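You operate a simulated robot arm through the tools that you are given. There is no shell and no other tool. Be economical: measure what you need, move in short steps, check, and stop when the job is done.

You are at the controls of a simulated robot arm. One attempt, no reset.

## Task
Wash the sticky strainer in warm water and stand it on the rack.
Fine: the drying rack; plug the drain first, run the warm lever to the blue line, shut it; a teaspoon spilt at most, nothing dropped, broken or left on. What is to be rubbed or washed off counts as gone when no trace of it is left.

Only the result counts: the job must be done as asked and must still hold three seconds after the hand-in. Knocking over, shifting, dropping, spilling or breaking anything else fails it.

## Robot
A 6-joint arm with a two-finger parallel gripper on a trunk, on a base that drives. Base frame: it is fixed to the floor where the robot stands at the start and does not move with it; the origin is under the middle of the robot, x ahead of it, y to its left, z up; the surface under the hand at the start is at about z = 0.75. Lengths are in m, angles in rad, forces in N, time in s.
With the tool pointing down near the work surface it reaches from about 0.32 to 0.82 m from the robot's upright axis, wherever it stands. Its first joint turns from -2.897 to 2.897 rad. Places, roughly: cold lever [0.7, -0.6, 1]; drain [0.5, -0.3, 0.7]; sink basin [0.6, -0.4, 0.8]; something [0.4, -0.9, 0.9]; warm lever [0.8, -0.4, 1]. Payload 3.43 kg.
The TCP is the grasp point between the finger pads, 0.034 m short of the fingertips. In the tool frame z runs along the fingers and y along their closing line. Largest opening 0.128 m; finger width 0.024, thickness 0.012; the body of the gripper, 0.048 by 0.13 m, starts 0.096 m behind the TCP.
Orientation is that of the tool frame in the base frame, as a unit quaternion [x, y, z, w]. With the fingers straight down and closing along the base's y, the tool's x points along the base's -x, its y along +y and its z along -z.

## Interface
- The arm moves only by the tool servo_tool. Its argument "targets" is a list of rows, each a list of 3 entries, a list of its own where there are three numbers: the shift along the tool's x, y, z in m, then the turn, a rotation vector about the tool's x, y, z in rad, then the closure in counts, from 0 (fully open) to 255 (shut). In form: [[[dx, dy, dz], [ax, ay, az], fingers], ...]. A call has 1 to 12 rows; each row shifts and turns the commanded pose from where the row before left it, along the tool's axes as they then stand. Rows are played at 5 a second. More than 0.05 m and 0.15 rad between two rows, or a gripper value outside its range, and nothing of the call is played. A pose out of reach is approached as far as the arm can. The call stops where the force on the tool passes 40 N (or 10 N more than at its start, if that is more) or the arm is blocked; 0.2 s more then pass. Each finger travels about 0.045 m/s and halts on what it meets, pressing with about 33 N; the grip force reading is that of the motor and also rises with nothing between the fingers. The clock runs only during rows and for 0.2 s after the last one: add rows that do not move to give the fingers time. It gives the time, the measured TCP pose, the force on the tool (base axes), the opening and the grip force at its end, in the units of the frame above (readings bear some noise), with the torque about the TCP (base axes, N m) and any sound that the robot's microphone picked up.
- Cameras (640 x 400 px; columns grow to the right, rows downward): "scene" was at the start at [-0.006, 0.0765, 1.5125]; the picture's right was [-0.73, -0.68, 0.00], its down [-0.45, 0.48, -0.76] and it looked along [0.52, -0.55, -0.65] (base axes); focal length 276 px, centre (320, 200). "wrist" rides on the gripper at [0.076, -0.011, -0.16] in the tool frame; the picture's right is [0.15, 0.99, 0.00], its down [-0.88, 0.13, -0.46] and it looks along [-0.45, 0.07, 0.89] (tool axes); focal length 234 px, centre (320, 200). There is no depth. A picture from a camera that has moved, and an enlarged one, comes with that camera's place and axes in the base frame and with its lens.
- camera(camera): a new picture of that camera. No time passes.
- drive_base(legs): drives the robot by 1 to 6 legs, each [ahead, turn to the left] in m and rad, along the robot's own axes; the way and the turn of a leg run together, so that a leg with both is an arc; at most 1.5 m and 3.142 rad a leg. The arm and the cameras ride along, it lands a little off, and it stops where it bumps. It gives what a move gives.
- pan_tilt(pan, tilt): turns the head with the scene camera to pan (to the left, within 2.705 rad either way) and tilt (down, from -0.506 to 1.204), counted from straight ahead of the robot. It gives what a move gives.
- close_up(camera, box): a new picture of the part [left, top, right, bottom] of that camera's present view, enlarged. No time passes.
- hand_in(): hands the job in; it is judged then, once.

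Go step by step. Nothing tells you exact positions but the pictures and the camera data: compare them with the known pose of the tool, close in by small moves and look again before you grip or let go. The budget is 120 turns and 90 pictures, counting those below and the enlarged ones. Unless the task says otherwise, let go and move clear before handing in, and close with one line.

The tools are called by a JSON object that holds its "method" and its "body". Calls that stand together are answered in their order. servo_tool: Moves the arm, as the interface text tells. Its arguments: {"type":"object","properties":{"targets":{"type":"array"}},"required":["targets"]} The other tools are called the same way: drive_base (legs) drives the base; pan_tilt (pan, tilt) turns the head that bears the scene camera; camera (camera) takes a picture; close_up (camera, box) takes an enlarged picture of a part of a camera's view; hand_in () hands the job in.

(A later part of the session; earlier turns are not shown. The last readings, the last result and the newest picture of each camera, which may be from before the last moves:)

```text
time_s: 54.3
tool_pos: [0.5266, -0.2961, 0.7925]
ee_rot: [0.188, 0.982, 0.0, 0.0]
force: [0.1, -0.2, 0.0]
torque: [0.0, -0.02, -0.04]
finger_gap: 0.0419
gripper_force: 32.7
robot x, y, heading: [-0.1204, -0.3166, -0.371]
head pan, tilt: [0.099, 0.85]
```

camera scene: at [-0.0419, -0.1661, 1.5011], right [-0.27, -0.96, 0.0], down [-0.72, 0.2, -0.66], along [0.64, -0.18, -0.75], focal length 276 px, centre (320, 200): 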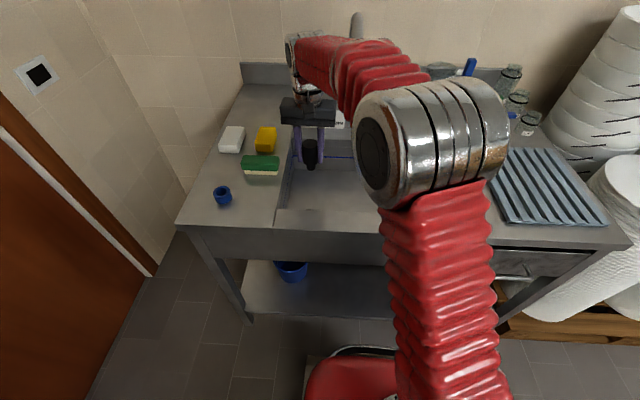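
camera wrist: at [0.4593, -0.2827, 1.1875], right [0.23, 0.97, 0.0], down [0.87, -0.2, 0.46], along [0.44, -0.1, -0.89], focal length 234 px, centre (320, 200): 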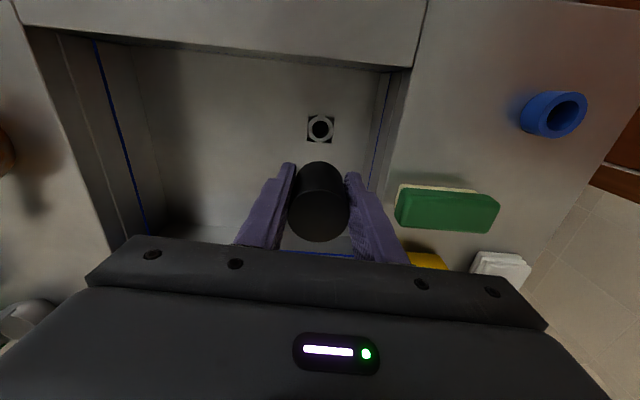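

No contact force although lower than before, so the nose is entering the hole. The fingertips are near the floor, so I'll go a few mm more and look.

{"method": "servo_tool", "body": {"targets": [[[0, 0, 0.002], [0, 0, 0], 220], [[0, 0, 0.002], [0, 0, 0], 220]]}}

{"method": "close_up", "body": {"camera": "wrist", "box": [270, 130, 370, 230]}}

```text
time_s: 54.9
tool_pos: [0.5268, -0.2964, 0.7892]
ee_rot: [0.188, 0.982, 0.001, 0.0]
force: [0.1, 0.5, -1.5]
torque: [-0.01, -0.01, 0.04]
finger_gap: 0.0423
gripper_force: 33.1
robot x, y, heading: [-0.1172, -0.3153, -0.368]
head pan, tilt: [0.099, 0.85]
```

```text
4.00 times, centred on (320, 180) of wrist
camera zoom: at [0.4533, -0.2785, 0.9486], right [0.23, 0.97, 0.0], down [0.87, -0.2, 0.46], along [0.44, -0.1, -0.89], focal length 937 px, centre (320, 280)
```

zoom: 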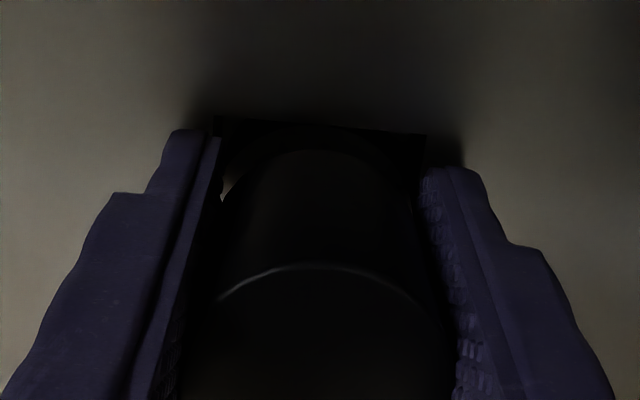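

It goes in freely. A few more millimetres with force watch.

{"method": "servo_tool", "body": {"targets": [[[0, 0, 0.002], [0, 0, 0], 220], [[0, 0, 0.002], [0, 0, 0], 220], [[0, 0, 0.001], [0, 0, 0], 220]]}}

```text
time_s: 55.7
tool_pos: [0.5271, -0.296, 0.785]
ee_rot: [0.188, 0.982, 0.0, -0.001]
force: [-1.9, 0.6, 9.0]
torque: [0.03, 0.23, -0.03]
finger_gap: 0.042
gripper_force: 32.9
robot x, y, heading: [-0.1227, -0.3146, -0.37]
head pan, tilt: [0.099, 0.85]
```

Contact at 9 N. I'll open, rise a little, and check whether it stands seated.

{"method": "servo_tool", "body": {"targets": [[[0, 0, 0], [0, 0, 0], 150], [[0, 0, 0], [0, 0, 0], 90], [[0, 0, 0], [0, 0, 0], 60], [[0, 0, 0], [0, 0, 0], 60], [[0, 0, -0.04], [0, 0, 0], 60], [[0, 0, -0.04], [0, 0, 0], 60], [[0, 0, -0.03], [0, 0, 0], 60]]}}

{"method": "close_up", "body": {"camera": "wrist", "box": [240, 80, 400, 220]}}

```text
time_s: 57.3
tool_pos: [0.5267, -0.2957, 0.8939]
ee_rot: [0.189, 0.982, 0.0, -0.001]
force: [0.1, 0.6, 0.2]
torque: [-0.01, 0.0, -0.01]
finger_gap: 0.0979
gripper_force: 0.1
robot x, y, heading: [-0.1175, -0.3131, -0.369]
head pan, tilt: [0.099, 0.85]
```

```text
2.86 times, centred on (320, 150) of wrist
camera zoom: at [0.4535, -0.2779, 1.0542], right [0.23, 0.97, 0.0], down [0.87, -0.2, 0.45], along [0.44, -0.1, -0.89], focal length 669 px, centre (320, 343)
```

zoom: 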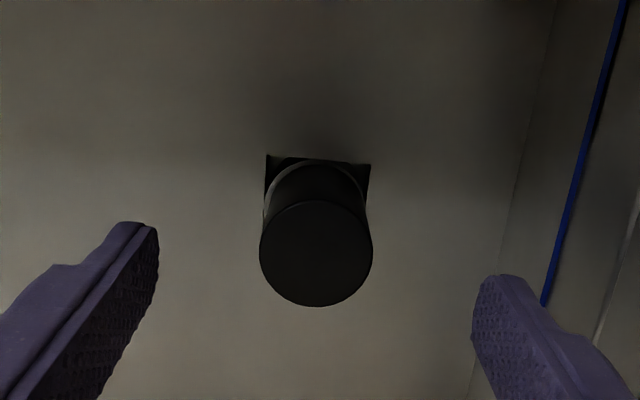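

The plug stands upright on the drain ring. I'll press it gently with closed fingers to seat it.

{"method": "servo_tool", "body": {"targets": [[[-0.006, 0, 0], [0, 0, 0], 255], [[0, 0, 0], [0, 0, 0], 255], [[0, 0, 0], [0, 0, 0], 255], [[0, 0, 0], [0, 0, 0], 255], [[0, 0, 0], [0, 0, 0], 255], [[0, 0, 0.03], [0, 0, 0], 255], [[0, 0, 0.008], [0, 0, 0], 255], [[0, 0, 0.004], [0, 0, 0], 255], [[0, 0, 0.003], [0, 0, 0], 255]]}}

```text
time_s: 59.3
tool_pos: [0.532, -0.2993, 0.8491]
ee_rot: [0.188, 0.982, 0.0, 0.0]
force: [-0.1, 0.2, -0.6]
torque: [0.0, -0.01, -0.04]
finger_gap: 0.0
gripper_force: 33.1
robot x, y, heading: [-0.1175, -0.3151, -0.372]
head pan, tilt: [0.099, 0.85]
```

{"method": "servo_tool", "body": {"targets": [[[0, 0, 0.003], [0, 0, 0], 255], [[0, 0, 0.003], [0, 0, 0], 255], [[0, 0, 0.003], [0, 0, 0], 255]]}}

{"method": "close_up", "body": {"camera": "wrist", "box": [240, 110, 400, 250]}}

```text
time_s: 60.1
tool_pos: [0.5347, -0.2986, 0.8464]
ee_rot: [0.189, 0.982, 0.001, 0.004]
force: [-2.4, 0.7, 8.8]
torque: [0.02, 0.21, -0.01]
finger_gap: 0.0
gripper_force: 32.5
robot x, y, heading: [-0.1233, -0.3122, -0.373]
head pan, tilt: [0.099, 0.85]
stopped in row 3: the force on the tool passed its limit at 46 N (the readings are from after the stop); the commanded pose is now the measured one
```

```text
2.86 times, centred on (320, 180) of wrist
camera zoom: at [0.4596, -0.2805, 1.0055], right [0.23, 0.97, 0.0], down [0.86, -0.2, 0.46], along [0.45, -0.1, -0.89], focal length 669 px, centre (320, 257)
```

zoom: 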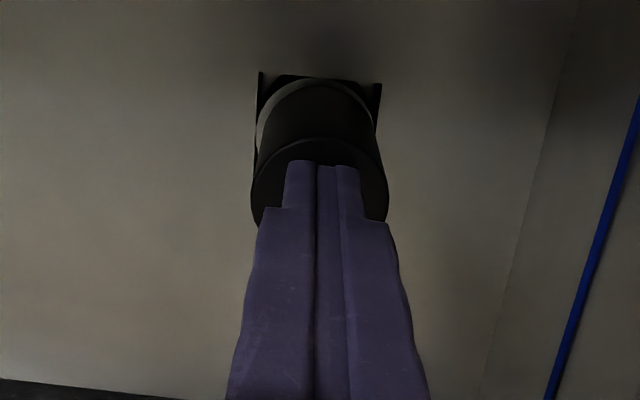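

The plug is seated firmly (46 N push held). Now I lift and move the hand left to get a clear view of the warm lever.

{"method": "servo_tool", "body": {"targets": [[[0, 0, -0.045], [0, 0, 0], 255], [[0, 0, -0.045], [0, 0, 0], 255], [[0, 0, -0.045], [0, 0, 0], 255], [[0, 0, -0.045], [0, 0, 0], 255], [[0.02, 0.04, -0.02], [0, 0, 0], 255], [[0.02, 0.04, 0], [0, 0, 0], 255], [[0.02, 0.04, 0], [0, 0, 0], 255], [[0.02, 0.04, 0], [0, 0, 0], 255], [[0, 0.04, 0], [0, 0, 0], 255], [[0, 0.04, 0], [0, 0, 0], 255]]}}

{"method": "close_up", "body": {"camera": "scene", "box": [280, 0, 440, 130]}}

{"method": "camera", "body": {"camera": "wrist"}}

```text
time_s: 62.3
tool_pos: [0.5483, -0.046, 1.0453]
ee_rot: [0.189, 0.982, 0.0, 0.004]
force: [-0.3, 0.7, 0.0]
torque: [-0.04, 0.01, 0.02]
finger_gap: 0.0002
gripper_force: 32.4
robot x, y, heading: [-0.1236, -0.3132, -0.374]
head pan, tilt: [0.099, 0.85]
```

```text
3.08 times, centred on (360, 65) of scene
camera zoom: at [-0.0419, -0.1661, 1.5011], right [-0.27, -0.96, 0.0], down [-0.72, 0.2, -0.66], along [0.64, -0.18, -0.75], focal length 850 px, centre (197, 615)
```

zoom: 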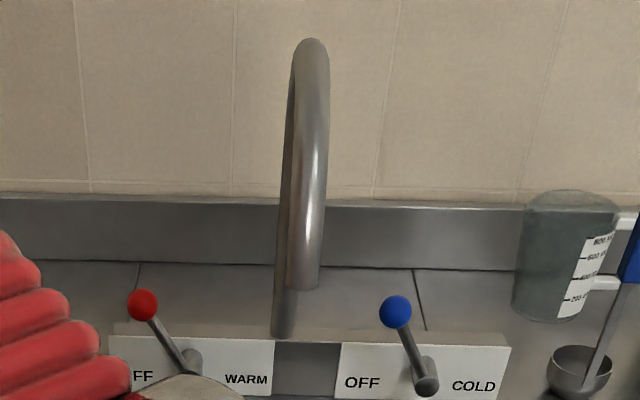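

```text
43 pictures are left
camera wrist: at [0.4739, -0.0277, 1.2048], right [0.23, 0.97, 0.0], down [0.86, -0.21, 0.46], along [0.45, -0.1, -0.89], focal length 234 px, centre (320, 200)
```

wrist: 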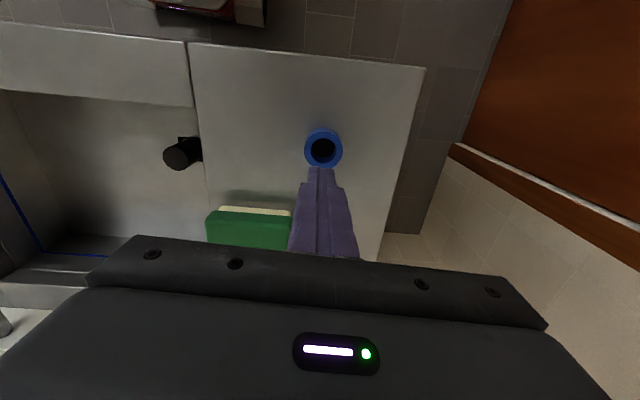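

The warm knob is at about (0.822,-0.348,1.025), its pivot at (0.804,-0.396,0.931); spout outlet near (0.615,-0.446,1.137). I'll pitch the tool forward about 43° with the fingers half open and come up to the knob.

{"method": "servo_tool", "body": {"targets": [[[0, 0, -0.05], [0, 0, 0], 150], [[0, 0, -0.05], [0, 0, 0], 115], [[0, 0, 0], [0, -0.15, 0], 115], [[0, 0, 0], [0, -0.15, 0], 115], [[0, 0, 0], [0, -0.15, 0], 115], [[0, 0, 0], [0, -0.15, 0], 115], [[0, 0, 0], [0, -0.15, 0], 115]]}}

{"method": "servo_tool", "body": {"targets": [[[-0.0217, -0.0238, 0.0287], [0, 0, 0], 115], [[-0.0217, -0.0238, 0.0287], [0, 0, 0], 115], [[-0.0217, -0.0238, 0.0287], [0, 0, 0], 115], [[-0.0217, -0.0238, 0.0287], [0, 0, 0], 115], [[-0.0217, -0.0238, 0.0287], [0, 0, 0], 115], [[-0.0217, -0.0238, 0.0287], [0, 0, 0], 115], [[-0.0217, -0.0238, 0.0287], [0, 0, 0], 115], [[-0.0217, -0.0238, 0.0287], [0, 0, 0], 115]]}}

{"method": "camera", "body": {"camera": "wrist"}}

{"method": "close_up", "body": {"camera": "scene", "box": [240, 0, 460, 160]}}

```text
time_s: 63.9
tool_pos: [0.5466, -0.045, 1.1453]
ee_rot: [0.175, 0.913, -0.068, 0.363]
force: [0.3, -1.3, -0.9]
torque: [0.01, -0.03, -0.03]
finger_gap: 0.0704
gripper_force: 0.1
robot x, y, heading: [-0.1185, -0.3183, -0.372]
head pan, tilt: [0.099, 0.85]
```

```text
time_s: 65.7
tool_pos: [0.739, -0.3264, 1.0981]
ee_rot: [0.175, 0.913, -0.068, 0.362]
force: [-0.5, 0.5, 0.2]
torque: [0.02, -0.01, 0.01]
finger_gap: 0.0702
gripper_force: 0.0
robot x, y, heading: [-0.1157, -0.3128, -0.373]
head pan, tilt: [0.099, 0.85]
```

```text
42 pictures are left
camera wrist: at [0.5833, -0.2769, 1.1619], right [0.27, 0.96, -0.1], down [0.35, 0.0, 0.94], along [0.9, -0.28, -0.34], focal length 234 px, centre (320, 200)
```

wrist: 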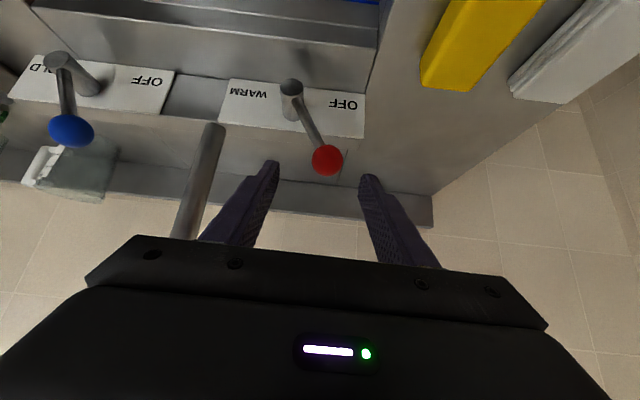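

```text
2.50 times, centred on (350, 80) of scene
camera zoom: at [-0.042, -0.1661, 1.5011], right [-0.27, -0.96, 0.0], down [-0.72, 0.2, -0.66], along [0.64, -0.18, -0.75], focal length 690 px, centre (245, 500)
```

zoom: 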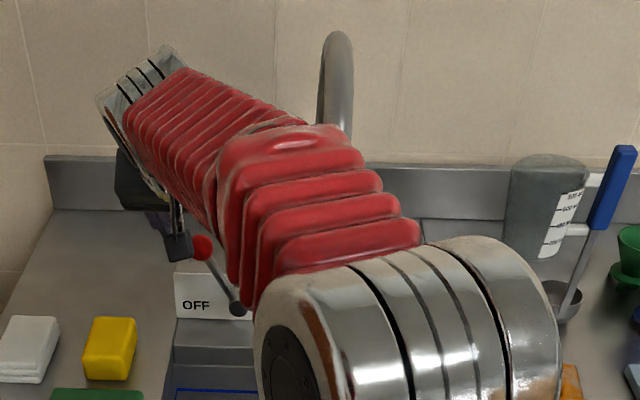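

The knob sits between the open fingers, on line. I advance 11.5 cm along the fingers, then narrow them to a loose cage round the lever.

{"method": "servo_tool", "body": {"targets": [[[0, 0.003, 0.04], [0, 0, 0], 115], [[0, 0.003, 0.04], [0, 0, 0], 115], [[0, 0, 0.032], [0, 0, 0], 115], [[0, 0, 0], [0, 0, 0], 160], [[0, 0, 0], [0, 0, 0], 175], [[0, 0, 0], [0, 0, 0], 175]]}}

{"method": "camera", "body": {"camera": "wrist"}}

```text
time_s: 67.1
tool_pos: [0.8127, -0.3506, 1.0152]
ee_rot: [0.175, 0.913, -0.068, 0.362]
force: [0.9, 0.1, 0.1]
torque: [0.0, 0.01, 0.01]
finger_gap: 0.0401
gripper_force: 0.1
robot x, y, heading: [-0.1199, -0.3138, -0.377]
head pan, tilt: [0.099, 0.85]
```

```text
40 pictures are left
camera wrist: at [0.6566, -0.2998, 1.0788], right [0.27, 0.96, -0.1], down [0.35, 0.0, 0.94], along [0.9, -0.28, -0.34], focal length 234 px, centre (320, 200)
```

wrist: 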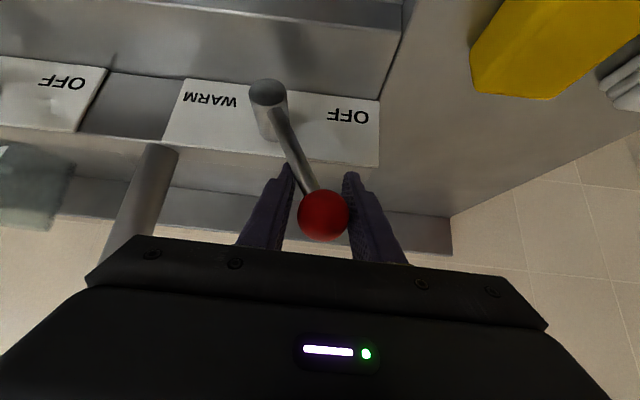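

The knob is caged. I swing the lever toward WARM by about 5 cm and see how the flow starts.

{"method": "servo_tool", "body": {"targets": [[[0, -0.015, 0], [0, 0, 0], 175], [[0, -0.015, 0], [0, 0, 0], 175], [[0, -0.015, 0], [0, 0, 0], 175], [[0, -0.01, 0], [0, 0, 0], 175]]}}

{"method": "camera", "body": {"camera": "wrist"}}

{"method": "camera", "body": {"camera": "scene"}}

```text
time_s: 68.1
tool_pos: [0.7931, -0.4014, 1.0141]
ee_rot: [0.176, 0.913, -0.068, 0.361]
force: [-0.6, 0.6, 0.1]
torque: [-0.01, 0.04, -0.02]
finger_gap: 0.0403
gripper_force: 0.4
robot x, y, heading: [-0.1204, -0.3157, -0.374]
head pan, tilt: [0.099, 0.85]
```

```text
39 pictures are left
camera wrist: at [0.6366, -0.3509, 1.0788], right [0.27, 0.96, -0.1], down [0.35, 0.0, 0.94], along [0.9, -0.28, -0.34], focal length 234 px, centre (320, 200)
```

wrist: 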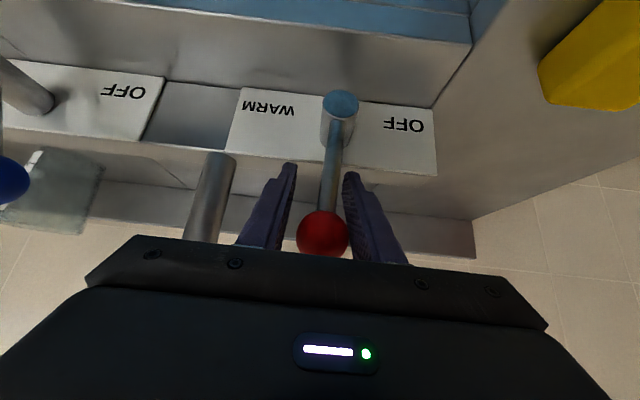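

```text
38 pictures are left
camera scene: at [-0.0416, -0.1662, 1.5011], right [-0.27, -0.96, 0.0], down [-0.72, 0.2, -0.66], along [0.64, -0.18, -0.75], focal length 276 px, centre (320, 200)
```

scene: 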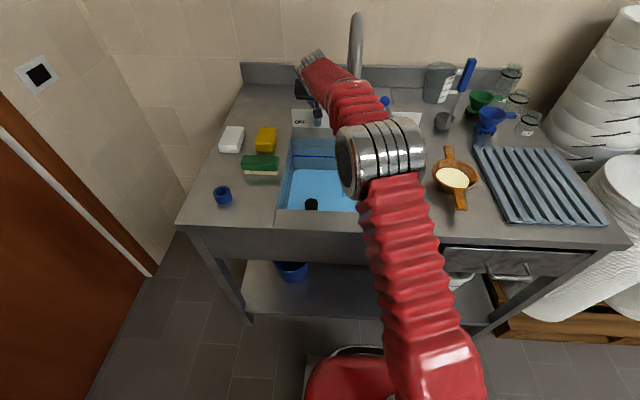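

Water is coming and the plug holds it. I zoom to judge the level against the blue line.

{"method": "close_up", "body": {"camera": "scene", "box": [270, 120, 370, 220]}}

```text
4.00 times, centred on (320, 170) of scene
camera zoom: at [-0.0416, -0.1662, 1.5011], right [-0.27, -0.96, 0.0], down [-0.72, 0.2, -0.66], along [0.64, -0.18, -0.75], focal length 1105 px, centre (320, 320)
```

zoom: 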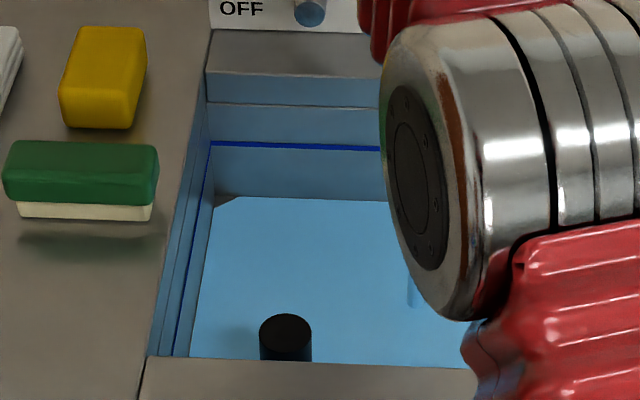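

The level is still only a thin layer (water edge row 196, line row 146). I'll let it run about 2.4 s and measure the rate.

{"method": "servo_tool", "body": {"targets": [[[0, 0, 0], [0, 0, 0], 175], [[0, 0, 0], [0, 0, 0], 175], [[0, 0, 0], [0, 0, 0], 175], [[0, 0, 0], [0, 0, 0], 175], [[0, 0, 0], [0, 0, 0], 175], [[0, 0, 0], [0, 0, 0], 175], [[0, 0, 0], [0, 0, 0], 175], [[0, 0, 0], [0, 0, 0], 175], [[0, 0, 0], [0, 0, 0], 175], [[0, 0, 0], [0, 0, 0], 175], [[0, 0, 0], [0, 0, 0], 175]]}}

{"method": "close_up", "body": {"camera": "scene", "box": [270, 120, 370, 220]}}

```text
time_s: 70.5
tool_pos: [0.7922, -0.4015, 1.0152]
ee_rot: [0.175, 0.913, -0.068, 0.362]
force: [0.2, -0.6, 0.1]
torque: [0.02, -0.02, -0.01]
finger_gap: 0.0403
gripper_force: 0.0
robot x, y, heading: [-0.1217, -0.3156, -0.373]
head pan, tilt: [0.099, 0.85]
```

```text
4.00 times, centred on (320, 170) of scene
camera zoom: at [-0.0416, -0.1662, 1.5011], right [-0.27, -0.96, 0.0], down [-0.72, 0.2, -0.66], along [0.64, -0.18, -0.75], focal length 1105 px, centre (320, 320)
```

zoom: 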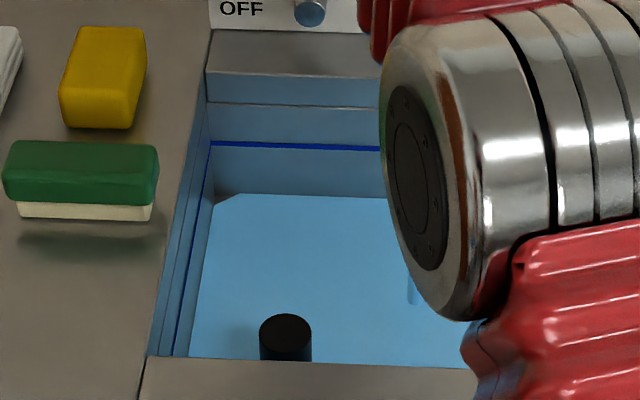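

The rate is slow, about 1 px/s with about 47 px to go. I'll let it run in several batches, checking regularly.

{"method": "servo_tool", "body": {"targets": [[[0, 0, 0], [0, 0, 0], 175], [[0, 0, 0], [0, 0, 0], 175], [[0, 0, 0], [0, 0, 0], 175], [[0, 0, 0], [0, 0, 0], 175], [[0, 0, 0], [0, 0, 0], 175], [[0, 0, 0], [0, 0, 0], 175], [[0, 0, 0], [0, 0, 0], 175], [[0, 0, 0], [0, 0, 0], 175], [[0, 0, 0], [0, 0, 0], 175], [[0, 0, 0], [0, 0, 0], 175], [[0, 0, 0], [0, 0, 0], 175], [[0, 0, 0], [0, 0, 0], 175]]}}

{"method": "servo_tool", "body": {"targets": [[[0, 0, 0], [0, 0, 0], 175], [[0, 0, 0], [0, 0, 0], 175], [[0, 0, 0], [0, 0, 0], 175], [[0, 0, 0], [0, 0, 0], 175], [[0, 0, 0], [0, 0, 0], 175], [[0, 0, 0], [0, 0, 0], 175], [[0, 0, 0], [0, 0, 0], 175], [[0, 0, 0], [0, 0, 0], 175], [[0, 0, 0], [0, 0, 0], 175], [[0, 0, 0], [0, 0, 0], 175], [[0, 0, 0], [0, 0, 0], 175], [[0, 0, 0], [0, 0, 0], 175]]}}

{"method": "servo_tool", "body": {"targets": [[[0, 0, 0], [0, 0, 0], 175], [[0, 0, 0], [0, 0, 0], 175], [[0, 0, 0], [0, 0, 0], 175], [[0, 0, 0], [0, 0, 0], 175], [[0, 0, 0], [0, 0, 0], 175], [[0, 0, 0], [0, 0, 0], 175], [[0, 0, 0], [0, 0, 0], 175], [[0, 0, 0], [0, 0, 0], 175], [[0, 0, 0], [0, 0, 0], 175], [[0, 0, 0], [0, 0, 0], 175], [[0, 0, 0], [0, 0, 0], 175], [[0, 0, 0], [0, 0, 0], 175]]}}

{"method": "close_up", "body": {"camera": "scene", "box": [270, 120, 370, 220]}}

```text
time_s: 73.1
tool_pos: [0.7921, -0.4007, 1.0153]
ee_rot: [0.175, 0.913, -0.069, 0.362]
force: [0.0, -0.2, -0.1]
torque: [0.02, 0.02, 0.0]
finger_gap: 0.0404
gripper_force: 0.1
robot x, y, heading: [-0.1181, -0.3176, -0.365]
head pan, tilt: [0.099, 0.85]
```

```text
time_s: 75.7
tool_pos: [0.7921, -0.4011, 1.0154]
ee_rot: [0.176, 0.913, -0.069, 0.363]
force: [-0.4, 0.1, -0.2]
torque: [-0.01, -0.01, -0.01]
finger_gap: 0.0403
gripper_force: 0.0
robot x, y, heading: [-0.1171, -0.313, -0.373]
head pan, tilt: [0.099, 0.85]
```

```text
time_s: 78.3
tool_pos: [0.7937, -0.4016, 1.0163]
ee_rot: [0.175, 0.913, -0.068, 0.362]
force: [-0.5, 0.5, -0.2]
torque: [0.0, 0.0, -0.01]
finger_gap: 0.04
gripper_force: 0.0
robot x, y, heading: [-0.1188, -0.314, -0.372]
head pan, tilt: [0.099, 0.85]
```

```text
4.00 times, centred on (320, 170) of scene
camera zoom: at [-0.0416, -0.1662, 1.5011], right [-0.27, -0.96, 0.0], down [-0.72, 0.2, -0.66], along [0.64, -0.18, -0.75], focal length 1105 px, centre (320, 320)
```

zoom: 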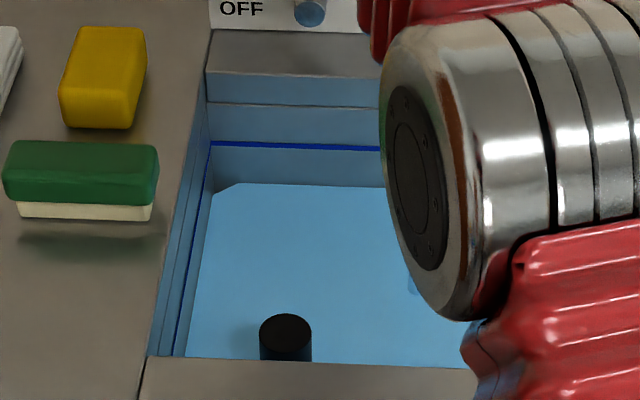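

Now at row 183, about 1.4 px/s; 36 px to go. Running ~15 s more.

{"method": "servo_tool", "body": {"targets": [[[0, 0, 0], [0, 0, 0], 175], [[0, 0, 0], [0, 0, 0], 175], [[0, 0, 0], [0, 0, 0], 175], [[0, 0, 0], [0, 0, 0], 175], [[0, 0, 0], [0, 0, 0], 175], [[0, 0, 0], [0, 0, 0], 175], [[0, 0, 0], [0, 0, 0], 175], [[0, 0, 0], [0, 0, 0], 175], [[0, 0, 0], [0, 0, 0], 175], [[0, 0, 0], [0, 0, 0], 175], [[0, 0, 0], [0, 0, 0], 175], [[0, 0, 0], [0, 0, 0], 175]]}}

{"method": "servo_tool", "body": {"targets": [[[0, 0, 0], [0, 0, 0], 175], [[0, 0, 0], [0, 0, 0], 175], [[0, 0, 0], [0, 0, 0], 175], [[0, 0, 0], [0, 0, 0], 175], [[0, 0, 0], [0, 0, 0], 175], [[0, 0, 0], [0, 0, 0], 175], [[0, 0, 0], [0, 0, 0], 175], [[0, 0, 0], [0, 0, 0], 175], [[0, 0, 0], [0, 0, 0], 175], [[0, 0, 0], [0, 0, 0], 175], [[0, 0, 0], [0, 0, 0], 175], [[0, 0, 0], [0, 0, 0], 175]]}}

{"method": "servo_tool", "body": {"targets": [[[0, 0, 0], [0, 0, 0], 175], [[0, 0, 0], [0, 0, 0], 175], [[0, 0, 0], [0, 0, 0], 175], [[0, 0, 0], [0, 0, 0], 175], [[0, 0, 0], [0, 0, 0], 175], [[0, 0, 0], [0, 0, 0], 175], [[0, 0, 0], [0, 0, 0], 175], [[0, 0, 0], [0, 0, 0], 175], [[0, 0, 0], [0, 0, 0], 175], [[0, 0, 0], [0, 0, 0], 175], [[0, 0, 0], [0, 0, 0], 175], [[0, 0, 0], [0, 0, 0], 175]]}}

{"method": "servo_tool", "body": {"targets": [[[0, 0, 0], [0, 0, 0], 175], [[0, 0, 0], [0, 0, 0], 175], [[0, 0, 0], [0, 0, 0], 175], [[0, 0, 0], [0, 0, 0], 175], [[0, 0, 0], [0, 0, 0], 175], [[0, 0, 0], [0, 0, 0], 175], [[0, 0, 0], [0, 0, 0], 175], [[0, 0, 0], [0, 0, 0], 175], [[0, 0, 0], [0, 0, 0], 175], [[0, 0, 0], [0, 0, 0], 175], [[0, 0, 0], [0, 0, 0], 175], [[0, 0, 0], [0, 0, 0], 175]]}}

{"method": "servo_tool", "body": {"targets": [[[0, 0, 0], [0, 0, 0], 175], [[0, 0, 0], [0, 0, 0], 175], [[0, 0, 0], [0, 0, 0], 175], [[0, 0, 0], [0, 0, 0], 175], [[0, 0, 0], [0, 0, 0], 175], [[0, 0, 0], [0, 0, 0], 175], [[0, 0, 0], [0, 0, 0], 175], [[0, 0, 0], [0, 0, 0], 175], [[0, 0, 0], [0, 0, 0], 175], [[0, 0, 0], [0, 0, 0], 175], [[0, 0, 0], [0, 0, 0], 175], [[0, 0, 0], [0, 0, 0], 175]]}}

{"method": "close_up", "body": {"camera": "scene", "box": [270, 120, 370, 220]}}

```text
time_s: 80.9
tool_pos: [0.792, -0.4019, 1.0148]
ee_rot: [0.175, 0.913, -0.067, 0.361]
force: [-0.4, 0.1, 0.3]
torque: [0.01, -0.03, -0.01]
finger_gap: 0.0401
gripper_force: 0.1
robot x, y, heading: [-0.1195, -0.314, -0.372]
head pan, tilt: [0.099, 0.85]
```

```text
time_s: 83.5
tool_pos: [0.7934, -0.4017, 1.0148]
ee_rot: [0.175, 0.913, -0.069, 0.363]
force: [0.5, -0.6, 0.1]
torque: [0.05, 0.02, 0.04]
finger_gap: 0.0402
gripper_force: 0.0
robot x, y, heading: [-0.1176, -0.3156, -0.371]
head pan, tilt: [0.099, 0.85]
```

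```text
time_s: 86.1
tool_pos: [0.793, -0.4019, 1.0147]
ee_rot: [0.175, 0.913, -0.068, 0.361]
force: [0.2, 0.2, -0.9]
torque: [-0.03, -0.01, 0.02]
finger_gap: 0.0403
gripper_force: 0.0
robot x, y, heading: [-0.1194, -0.314, -0.37]
head pan, tilt: [0.099, 0.85]
```

```text
time_s: 88.7
tool_pos: [0.7928, -0.4018, 1.0144]
ee_rot: [0.174, 0.913, -0.068, 0.363]
force: [-0.3, -0.2, 0.5]
torque: [-0.03, 0.0, 0.01]
finger_gap: 0.0402
gripper_force: 0.1
robot x, y, heading: [-0.1145, -0.3139, -0.373]
head pan, tilt: [0.099, 0.85]
```

```text
time_s: 91.3
tool_pos: [0.7932, -0.4007, 1.0151]
ee_rot: [0.174, 0.913, -0.068, 0.363]
force: [0.9, 0.0, -0.4]
torque: [0.01, -0.01, 0.0]
finger_gap: 0.0401
gripper_force: 0.1
robot x, y, heading: [-0.1159, -0.3134, -0.375]
head pan, tilt: [0.099, 0.85]
```

```text
4.00 times, centred on (320, 170) of scene
camera zoom: at [-0.0416, -0.1662, 1.5011], right [-0.27, -0.96, 0.0], down [-0.72, 0.2, -0.66], along [0.64, -0.18, -0.75], focal length 1105 px, centre (320, 320)
```

zoom: 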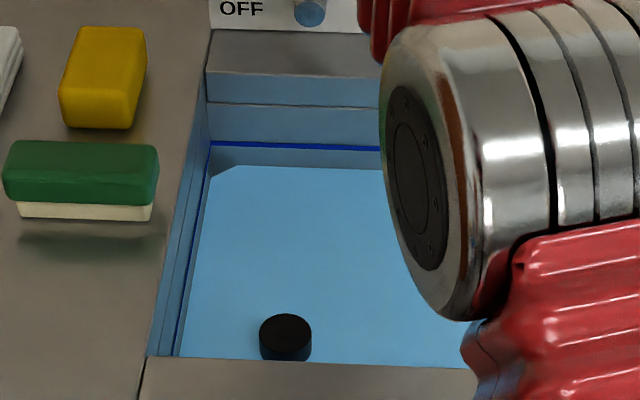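

Row 166; 19 px to go, so I run about 10 s more.

{"method": "servo_tool", "body": {"targets": [[[0, 0, 0], [0, 0, 0], 175], [[0, 0, 0], [0, 0, 0], 175], [[0, 0, 0], [0, 0, 0], 175], [[0, 0, 0], [0, 0, 0], 175], [[0, 0, 0], [0, 0, 0], 175], [[0, 0, 0], [0, 0, 0], 175], [[0, 0, 0], [0, 0, 0], 175], [[0, 0, 0], [0, 0, 0], 175], [[0, 0, 0], [0, 0, 0], 175], [[0, 0, 0], [0, 0, 0], 175], [[0, 0, 0], [0, 0, 0], 175], [[0, 0, 0], [0, 0, 0], 175]]}}

{"method": "servo_tool", "body": {"targets": [[[0, 0, 0], [0, 0, 0], 175], [[0, 0, 0], [0, 0, 0], 175], [[0, 0, 0], [0, 0, 0], 175], [[0, 0, 0], [0, 0, 0], 175], [[0, 0, 0], [0, 0, 0], 175], [[0, 0, 0], [0, 0, 0], 175], [[0, 0, 0], [0, 0, 0], 175], [[0, 0, 0], [0, 0, 0], 175], [[0, 0, 0], [0, 0, 0], 175], [[0, 0, 0], [0, 0, 0], 175], [[0, 0, 0], [0, 0, 0], 175], [[0, 0, 0], [0, 0, 0], 175]]}}

{"method": "servo_tool", "body": {"targets": [[[0, 0, 0], [0, 0, 0], 175], [[0, 0, 0], [0, 0, 0], 175], [[0, 0, 0], [0, 0, 0], 175], [[0, 0, 0], [0, 0, 0], 175], [[0, 0, 0], [0, 0, 0], 175], [[0, 0, 0], [0, 0, 0], 175], [[0, 0, 0], [0, 0, 0], 175], [[0, 0, 0], [0, 0, 0], 175], [[0, 0, 0], [0, 0, 0], 175], [[0, 0, 0], [0, 0, 0], 175], [[0, 0, 0], [0, 0, 0], 175], [[0, 0, 0], [0, 0, 0], 175]]}}

{"method": "servo_tool", "body": {"targets": [[[0, 0, 0], [0, 0, 0], 175], [[0, 0, 0], [0, 0, 0], 175], [[0, 0, 0], [0, 0, 0], 175], [[0, 0, 0], [0, 0, 0], 175], [[0, 0, 0], [0, 0, 0], 175], [[0, 0, 0], [0, 0, 0], 175], [[0, 0, 0], [0, 0, 0], 175], [[0, 0, 0], [0, 0, 0], 175], [[0, 0, 0], [0, 0, 0], 175], [[0, 0, 0], [0, 0, 0], 175], [[0, 0, 0], [0, 0, 0], 175], [[0, 0, 0], [0, 0, 0], 175]]}}

{"method": "close_up", "body": {"camera": "scene", "box": [270, 120, 370, 220]}}

```text
time_s: 93.9
tool_pos: [0.7927, -0.401, 1.0143]
ee_rot: [0.175, 0.913, -0.068, 0.362]
force: [-0.1, 2.0, 0.4]
torque: [0.0, 0.03, -0.04]
finger_gap: 0.0403
gripper_force: 0.1
robot x, y, heading: [-0.1179, -0.317, -0.375]
head pan, tilt: [0.099, 0.85]
```

```text
time_s: 96.5
tool_pos: [0.7935, -0.4025, 1.0143]
ee_rot: [0.175, 0.913, -0.068, 0.363]
force: [0.0, -0.1, 0.0]
torque: [0.0, -0.05, 0.0]
finger_gap: 0.0404
gripper_force: 0.0
robot x, y, heading: [-0.1174, -0.3179, -0.37]
head pan, tilt: [0.099, 0.85]
```

```text
time_s: 99.1
tool_pos: [0.7924, -0.4008, 1.014]
ee_rot: [0.175, 0.913, -0.067, 0.362]
force: [-0.1, -0.9, 0.3]
torque: [0.03, 0.0, 0.05]
finger_gap: 0.0402
gripper_force: 0.0
robot x, y, heading: [-0.12, -0.31, -0.366]
head pan, tilt: [0.099, 0.85]
```

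```text
time_s: 101.7
tool_pos: [0.793, -0.401, 1.0147]
ee_rot: [0.175, 0.913, -0.068, 0.362]
force: [0.6, -0.3, -0.5]
torque: [-0.02, 0.0, -0.04]
finger_gap: 0.0402
gripper_force: 0.1
robot x, y, heading: [-0.122, -0.3148, -0.37]
head pan, tilt: [0.099, 0.85]
```

```text
4.00 times, centred on (320, 170) of scene
camera zoom: at [-0.0416, -0.1662, 1.5011], right [-0.27, -0.96, 0.0], down [-0.72, 0.2, -0.66], along [0.64, -0.18, -0.75], focal length 1105 px, centre (320, 320)
```

zoom: 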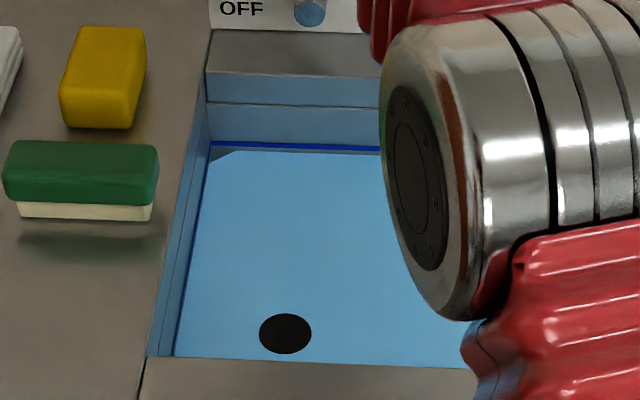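

Just below the line now (row 151 vs 146). I run ~2.4 s more and then swing the lever back to OFF in the same call sequence.

{"method": "servo_tool", "body": {"targets": [[[0, 0, 0], [0, 0, 0], 175], [[0, 0, 0], [0, 0, 0], 175], [[0, 0, 0], [0, 0, 0], 175], [[0, 0, 0], [0, 0, 0], 175], [[0, 0, 0], [0, 0, 0], 175], [[0, 0, 0], [0, 0, 0], 175], [[0, 0, 0], [0, 0, 0], 175], [[0, 0, 0], [0, 0, 0], 175], [[0, 0, 0], [0, 0, 0], 175], [[0, 0, 0], [0, 0, 0], 175], [[0, 0, 0], [0, 0, 0], 175]]}}

{"method": "servo_tool", "body": {"targets": [[[0, 0.015, 0], [0, 0, 0], 175], [[0, 0.015, 0], [0, 0, 0], 175], [[0, 0.015, 0], [0, 0, 0], 175], [[0, 0.008, 0], [0, 0, 0], 175], [[0, 0.004, 0], [0, 0, 0], 175], [[0, 0.003, 0], [0, 0, 0], 175]]}}

{"method": "close_up", "body": {"camera": "scene", "box": [270, 120, 370, 220]}}

{"method": "camera", "body": {"camera": "wrist"}}

```text
time_s: 104.1
tool_pos: [0.7931, -0.4024, 1.015]
ee_rot: [0.175, 0.913, -0.068, 0.363]
force: [0.5, -0.1, -0.3]
torque: [-0.03, 0.01, -0.02]
finger_gap: 0.0403
gripper_force: 0.1
robot x, y, heading: [-0.1176, -0.313, -0.37]
head pan, tilt: [0.099, 0.85]
```

```text
time_s: 105.5
tool_pos: [0.8157, -0.3464, 1.0151]
ee_rot: [0.176, 0.913, -0.07, 0.362]
force: [0.3, -3.7, 0.9]
torque: [0.0, 0.05, 0.05]
finger_gap: 0.0426
gripper_force: 2.0
robot x, y, heading: [-0.118, -0.3141, -0.378]
head pan, tilt: [0.099, 0.85]
```

```text
4.00 times, centred on (320, 170) of scene
camera zoom: at [-0.0416, -0.1663, 1.5011], right [-0.27, -0.96, 0.0], down [-0.72, 0.2, -0.66], along [0.64, -0.18, -0.75], focal length 1105 px, centre (320, 320)
```

zoom: 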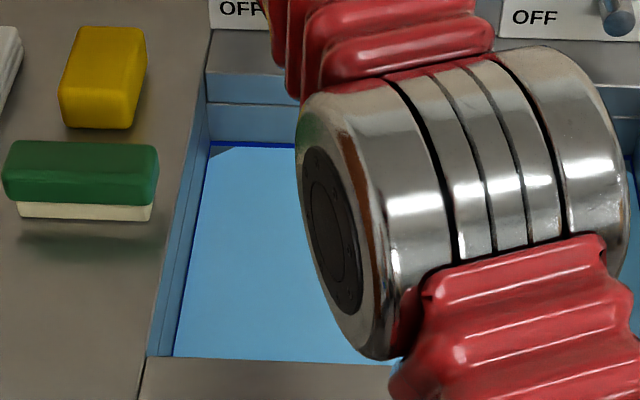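

```text
31 pictures are left
camera wrist: at [0.6594, -0.2955, 1.0793], right [0.27, 0.96, -0.1], down [0.35, 0.0, 0.94], along [0.9, -0.28, -0.34], focal length 234 px, centre (320, 200)
```

wrist: 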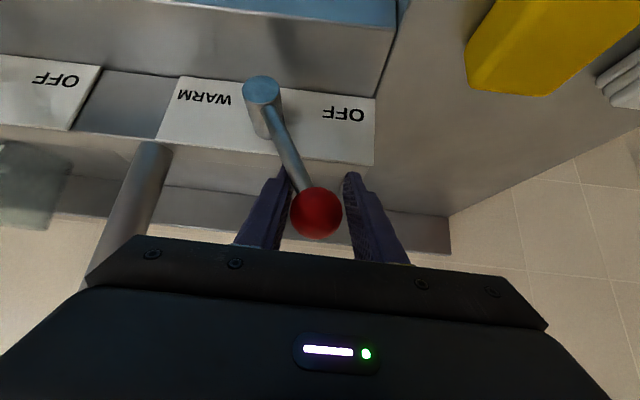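

The water stands at the line. I push the lever a bit more to make sure it rests at its OFF stop, then look.

{"method": "servo_tool", "body": {"targets": [[[0, 0.003, 0], [0, 0, 0], 175], [[0, 0.003, 0], [0, 0, 0], 175], [[0, 0.003, 0], [0, 0, 0], 175]]}}

{"method": "servo_tool", "body": {"targets": [[[0, -0.006, 0], [0, 0, 0], 150], [[0, -0.002, 0], [0, 0, 0], 130], [[0, 0, 0], [0, 0, 0], 115], [[0, 0, -0.045], [0, 0, 0], 115], [[0, 0, -0.045], [0, 0, 0], 115], [[0, 0, -0.045], [0, 0, 0], 115]]}}

{"method": "camera", "body": {"camera": "wrist"}}

{"method": "close_up", "body": {"camera": "scene", "box": [270, 90, 370, 190]}}

```text
time_s: 106.3
tool_pos: [0.8189, -0.3403, 1.0168]
ee_rot: [0.176, 0.912, -0.069, 0.363]
force: [-0.2, -21.6, 7.2]
torque: [-0.1, 0.43, 0.45]
finger_gap: 0.0519
gripper_force: 10.0
robot x, y, heading: [-0.1195, -0.3167, -0.376]
head pan, tilt: [0.099, 0.85]
```

```text
time_s: 107.7
tool_pos: [0.7296, -0.3111, 1.1136]
ee_rot: [0.174, 0.914, -0.068, 0.361]
force: [0.1, 0.3, -0.9]
torque: [0.02, -0.01, -0.02]
finger_gap: 0.0705
gripper_force: 0.0
robot x, y, heading: [-0.1189, -0.314, -0.374]
head pan, tilt: [0.099, 0.85]
```

```text
30 pictures are left
camera wrist: at [0.5733, -0.2595, 1.1777], right [0.27, 0.96, -0.1], down [0.35, 0.0, 0.94], along [0.9, -0.28, -0.34], focal length 234 px, centre (320, 200)
```

wrist: 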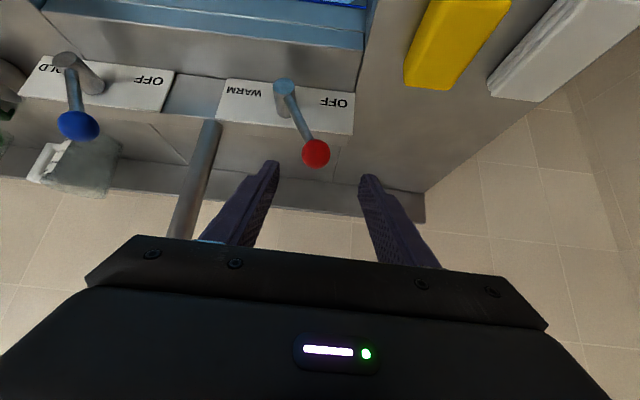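

```text
4.00 times, centred on (320, 140) of scene
camera zoom: at [-0.0414, -0.1663, 1.5011], right [-0.27, -0.96, 0.0], down [-0.72, 0.2, -0.66], along [0.64, -0.18, -0.75], focal length 1105 px, centre (320, 440)
```

zoom: 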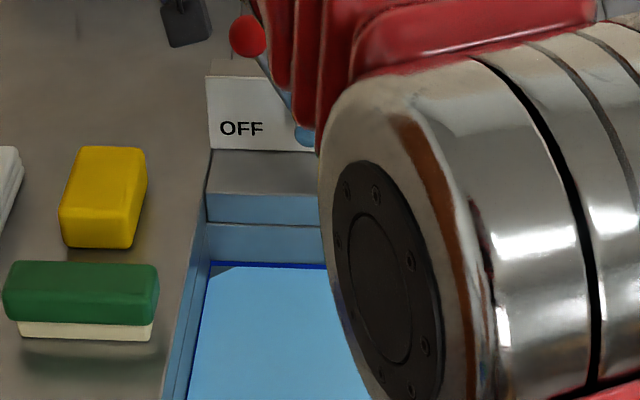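

The lever is at its OFF stop and the water touches the blue line. I retreat, bring the tool upright, and cross in front of the spout towards the strainer's near handle.

{"method": "servo_tool", "body": {"targets": [[[0.0293, 0, -0.0273], [0, 0, 0], 60], [[0.0293, 0, -0.0273], [0, 0, 0], 60], [[0.0293, 0, -0.0273], [0, 0, 0], 60], [[0.0293, 0, -0.0273], [0, 0, 0], 60], [[0, 0, 0], [0, 0.15, 0], 60], [[0, 0, 0], [0, 0.15, 0], 60], [[0, 0, 0], [0, 0.15, 0], 60], [[0, 0, 0], [0, 0.15, 0], 60], [[0, 0, 0], [0, 0.15, 0], 60]]}}

{"method": "servo_tool", "body": {"targets": [[[0.025, -0.03, 0], [0, 0, 0], 60], [[0.025, -0.04, 0], [0, 0, 0], 60], [[0, -0.048, 0], [0, 0, 0], 60], [[0, -0.048, 0], [0, 0, 0], 60], [[0, -0.048, 0], [0, 0, 0], 60], [[0, -0.048, 0], [0, 0, 0], 60], [[0, -0.048, 0], [0, 0, 0], 60], [[0, -0.048, 0], [0, 0, 0], 60], [[0, -0.048, 0], [0, 0, 0], 60], [[0, -0.048, 0], [0, 0, 0], 60]]}}

{"method": "camera", "body": {"camera": "wrist"}}

```text
time_s: 109.7
tool_pos: [0.5805, -0.2518, 1.1138]
ee_rot: [0.188, 0.982, 0.002, 0.002]
force: [0.2, 1.1, 0.3]
torque: [-0.01, -0.03, -0.01]
finger_gap: 0.098
gripper_force: 0.0
robot x, y, heading: [-0.1241, -0.3189, -0.373]
head pan, tilt: [0.099, 0.85]
```

```text
time_s: 111.9
tool_pos: [0.3655, -0.6554, 1.112]
ee_rot: [0.189, 0.982, 0.001, 0.004]
force: [-0.1, -0.1, -0.4]
torque: [0.05, -0.04, 0.01]
finger_gap: 0.0978
gripper_force: 0.1
robot x, y, heading: [-0.1191, -0.3195, -0.37]
head pan, tilt: [0.099, 0.85]
```

```text
28 pictures are left
camera wrist: at [0.2906, -0.6379, 1.2712], right [0.23, 0.97, 0.0], down [0.86, -0.2, 0.46], along [0.45, -0.1, -0.89], focal length 234 px, centre (320, 200)
```

wrist: 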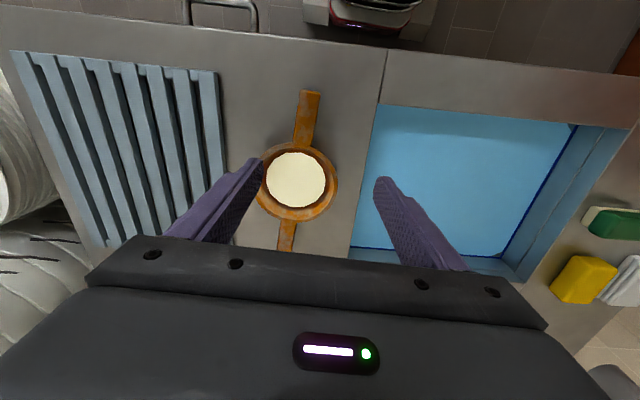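

The near handle's middle is at about (0.325,-0.664), running along the tool's forward axis. I move over it and lower to just above, then check.

{"method": "servo_tool", "body": {"targets": [[[0.0345, -0.023, 0], [0, 0, 0], 60], [[0, 0, 0.045], [0, 0, 0], 100], [[0, 0, 0.045], [0, 0, 0], 100]]}}

{"method": "camera", "body": {"camera": "wrist"}}

```text
time_s: 112.7
tool_pos: [0.325, -0.6644, 1.0212]
ee_rot: [0.189, 0.982, 0.001, 0.003]
force: [0.2, 0.3, 0.6]
torque: [-0.05, -0.02, -0.01]
finger_gap: 0.0776
gripper_force: 0.1
robot x, y, heading: [-0.12, -0.3194, -0.372]
head pan, tilt: [0.099, 0.85]
```

```text
27 pictures are left
camera wrist: at [0.2513, -0.6463, 1.1808], right [0.23, 0.97, 0.0], down [0.86, -0.2, 0.46], along [0.45, -0.1, -0.89], focal length 234 px, centre (320, 200)
```

wrist: 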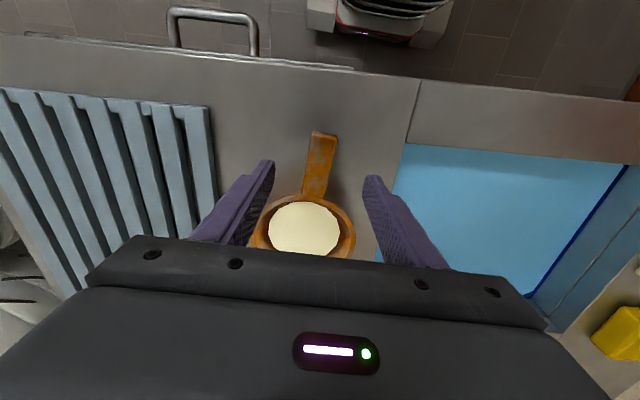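

Centred on the handle. Lowering and gripping.

{"method": "servo_tool", "body": {"targets": [[[0, 0, 0.035], [0, 0, 0], 100], [[0, 0, 0.02], [0, 0, 0], 100], [[0, 0, 0.008], [0, 0, 0], 100], [[0, 0, 0], [0, 0, 0], 150], [[0, 0, 0], [0, 0, 0], 190], [[0, 0, 0], [0, 0, 0], 225], [[0, 0, 0], [0, 0, 0], 225], [[0, 0, 0], [0, 0, 0], 225]]}}

{"method": "camera", "body": {"camera": "wrist"}}

```text
time_s: 114.5
tool_pos: [0.3258, -0.6641, 0.9597]
ee_rot: [0.188, 0.982, 0.001, 0.002]
force: [0.1, 0.8, 0.3]
torque: [0.0, 0.06, 0.07]
finger_gap: 0.0272
gripper_force: 32.8
robot x, y, heading: [-0.1196, -0.3158, -0.373]
head pan, tilt: [0.099, 0.85]
```

```text
26 pictures are left
camera wrist: at [0.252, -0.6463, 1.1183], right [0.23, 0.97, 0.0], down [0.86, -0.2, 0.46], along [0.45, -0.1, -0.89], focal length 234 px, centre (320, 200)
```

wrist: 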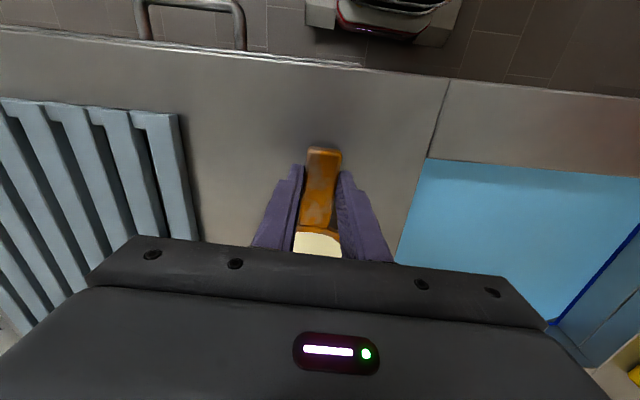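

Gripped. I lift, check it holds level, and carry it over the water.

{"method": "servo_tool", "body": {"targets": [[[0, 0, -0.03], [0, 0, 0], 225], [[0, 0, -0.03], [0, 0, 0], 225], [[0, 0, -0.025], [0, 0, 0], 225], [[-0.03, 0.03, 0], [0, 0, 0], 225], [[0, 0.045, 0], [0, 0, 0], 225], [[0, 0.045, 0], [0, 0, 0], 225], [[0, 0.045, 0], [0, 0, 0], 225], [[0, 0.045, 0], [0, 0, 0], 225], [[0, 0.035, 0], [0, 0, 0], 225]]}}

{"method": "camera", "body": {"camera": "wrist"}}

{"method": "camera", "body": {"camera": "scene"}}

```text
time_s: 116.5
tool_pos: [0.445, -0.446, 1.0443]
ee_rot: [0.189, 0.982, 0.0, 0.003]
force: [0.4, -0.2, -2.4]
torque: [0.02, 0.16, -0.03]
finger_gap: 0.0273
gripper_force: 32.9
robot x, y, heading: [-0.1189, -0.3182, -0.371]
head pan, tilt: [0.099, 0.85]
```

```text
25 pictures are left
camera wrist: at [0.3697, -0.4289, 1.204], right [0.23, 0.97, 0.0], down [0.86, -0.2, 0.46], along [0.45, -0.11, -0.89], focal length 234 px, centre (320, 200)
```

wrist: 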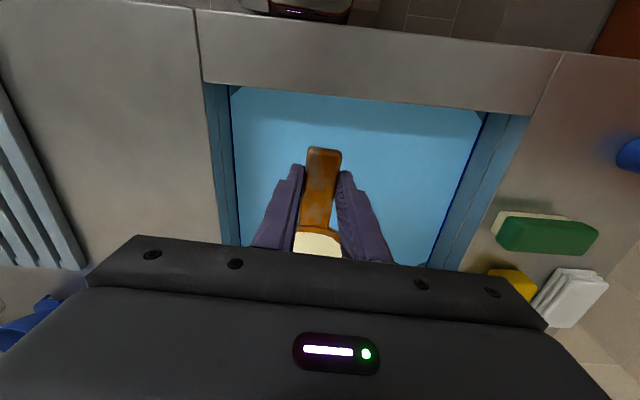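

```text
24 pictures are left
camera scene: at [-0.0418, -0.1661, 1.5011], right [-0.27, -0.96, 0.0], down [-0.72, 0.2, -0.66], along [0.64, -0.18, -0.75], focal length 276 px, centre (320, 200)
```

scene: 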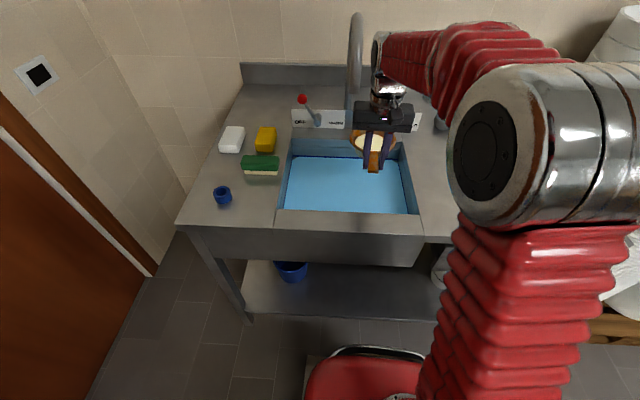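

The strainer is held level and well inside the basin's outline. I lower it gently into the water.

{"method": "servo_tool", "body": {"targets": [[[0, 0, 0.04], [0, 0, 0], 225], [[0, 0, 0.04], [0, 0, 0], 225], [[0, 0, 0.03], [0, 0, 0], 225], [[0, 0, 0.02], [0, 0, 0], 225], [[0, 0, 0.015], [0, 0, 0], 225], [[0, 0, 0.015], [0, 0, 0], 225], [[0, 0, 0.015], [0, 0, 0], 225], [[0, 0, 0.015], [0, 0, 0], 225], [[0, 0, 0.015], [0, 0, 0], 225], [[0, 0, 0.012], [0, 0, 0], 225], [[0, 0, 0.01], [0, 0, 0], 225]]}}

{"method": "camera", "body": {"camera": "wrist"}}

{"method": "close_up", "body": {"camera": "scene", "box": [270, 110, 430, 230]}}

```text
time_s: 118.9
tool_pos: [0.4464, -0.4474, 0.817]
ee_rot: [0.188, 0.982, 0.0, 0.003]
force: [-0.6, 0.0, -2.8]
torque: [0.05, 0.18, 0.03]
finger_gap: 0.0277
gripper_force: 33.4
robot x, y, heading: [-0.1151, -0.3114, -0.371]
head pan, tilt: [0.099, 0.85]
```

```text
23 pictures are left
camera wrist: at [0.3722, -0.4292, 0.9763], right [0.23, 0.97, 0.0], down [0.86, -0.2, 0.46], along [0.45, -0.1, -0.89], focal length 234 px, centre (320, 200)
```

wrist: 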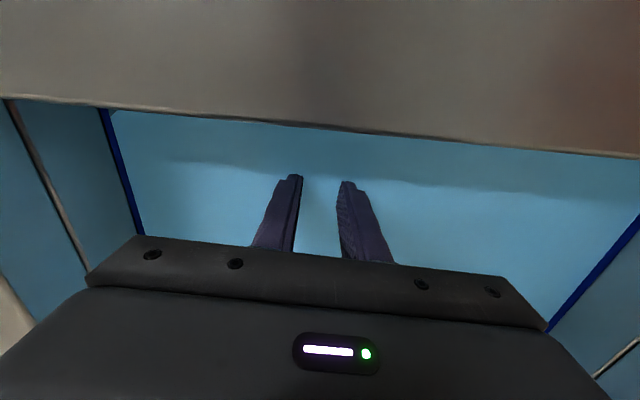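

```text
3.33 times, centred on (350, 170) of scene
camera zoom: at [-0.0418, -0.1662, 1.5011], right [-0.27, -0.96, 0.0], down [-0.72, 0.2, -0.66], along [0.64, -0.18, -0.75], focal length 921 px, centre (220, 300)
```

zoom: 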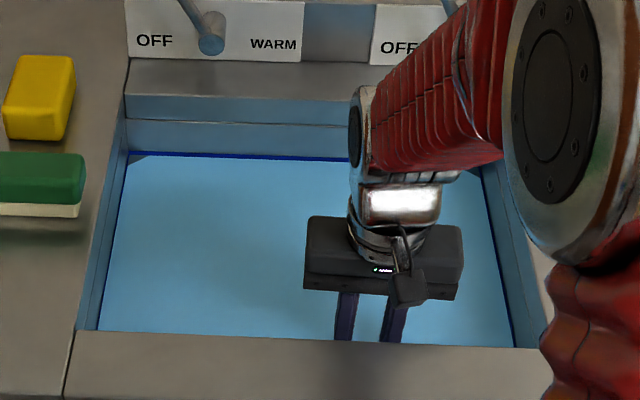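

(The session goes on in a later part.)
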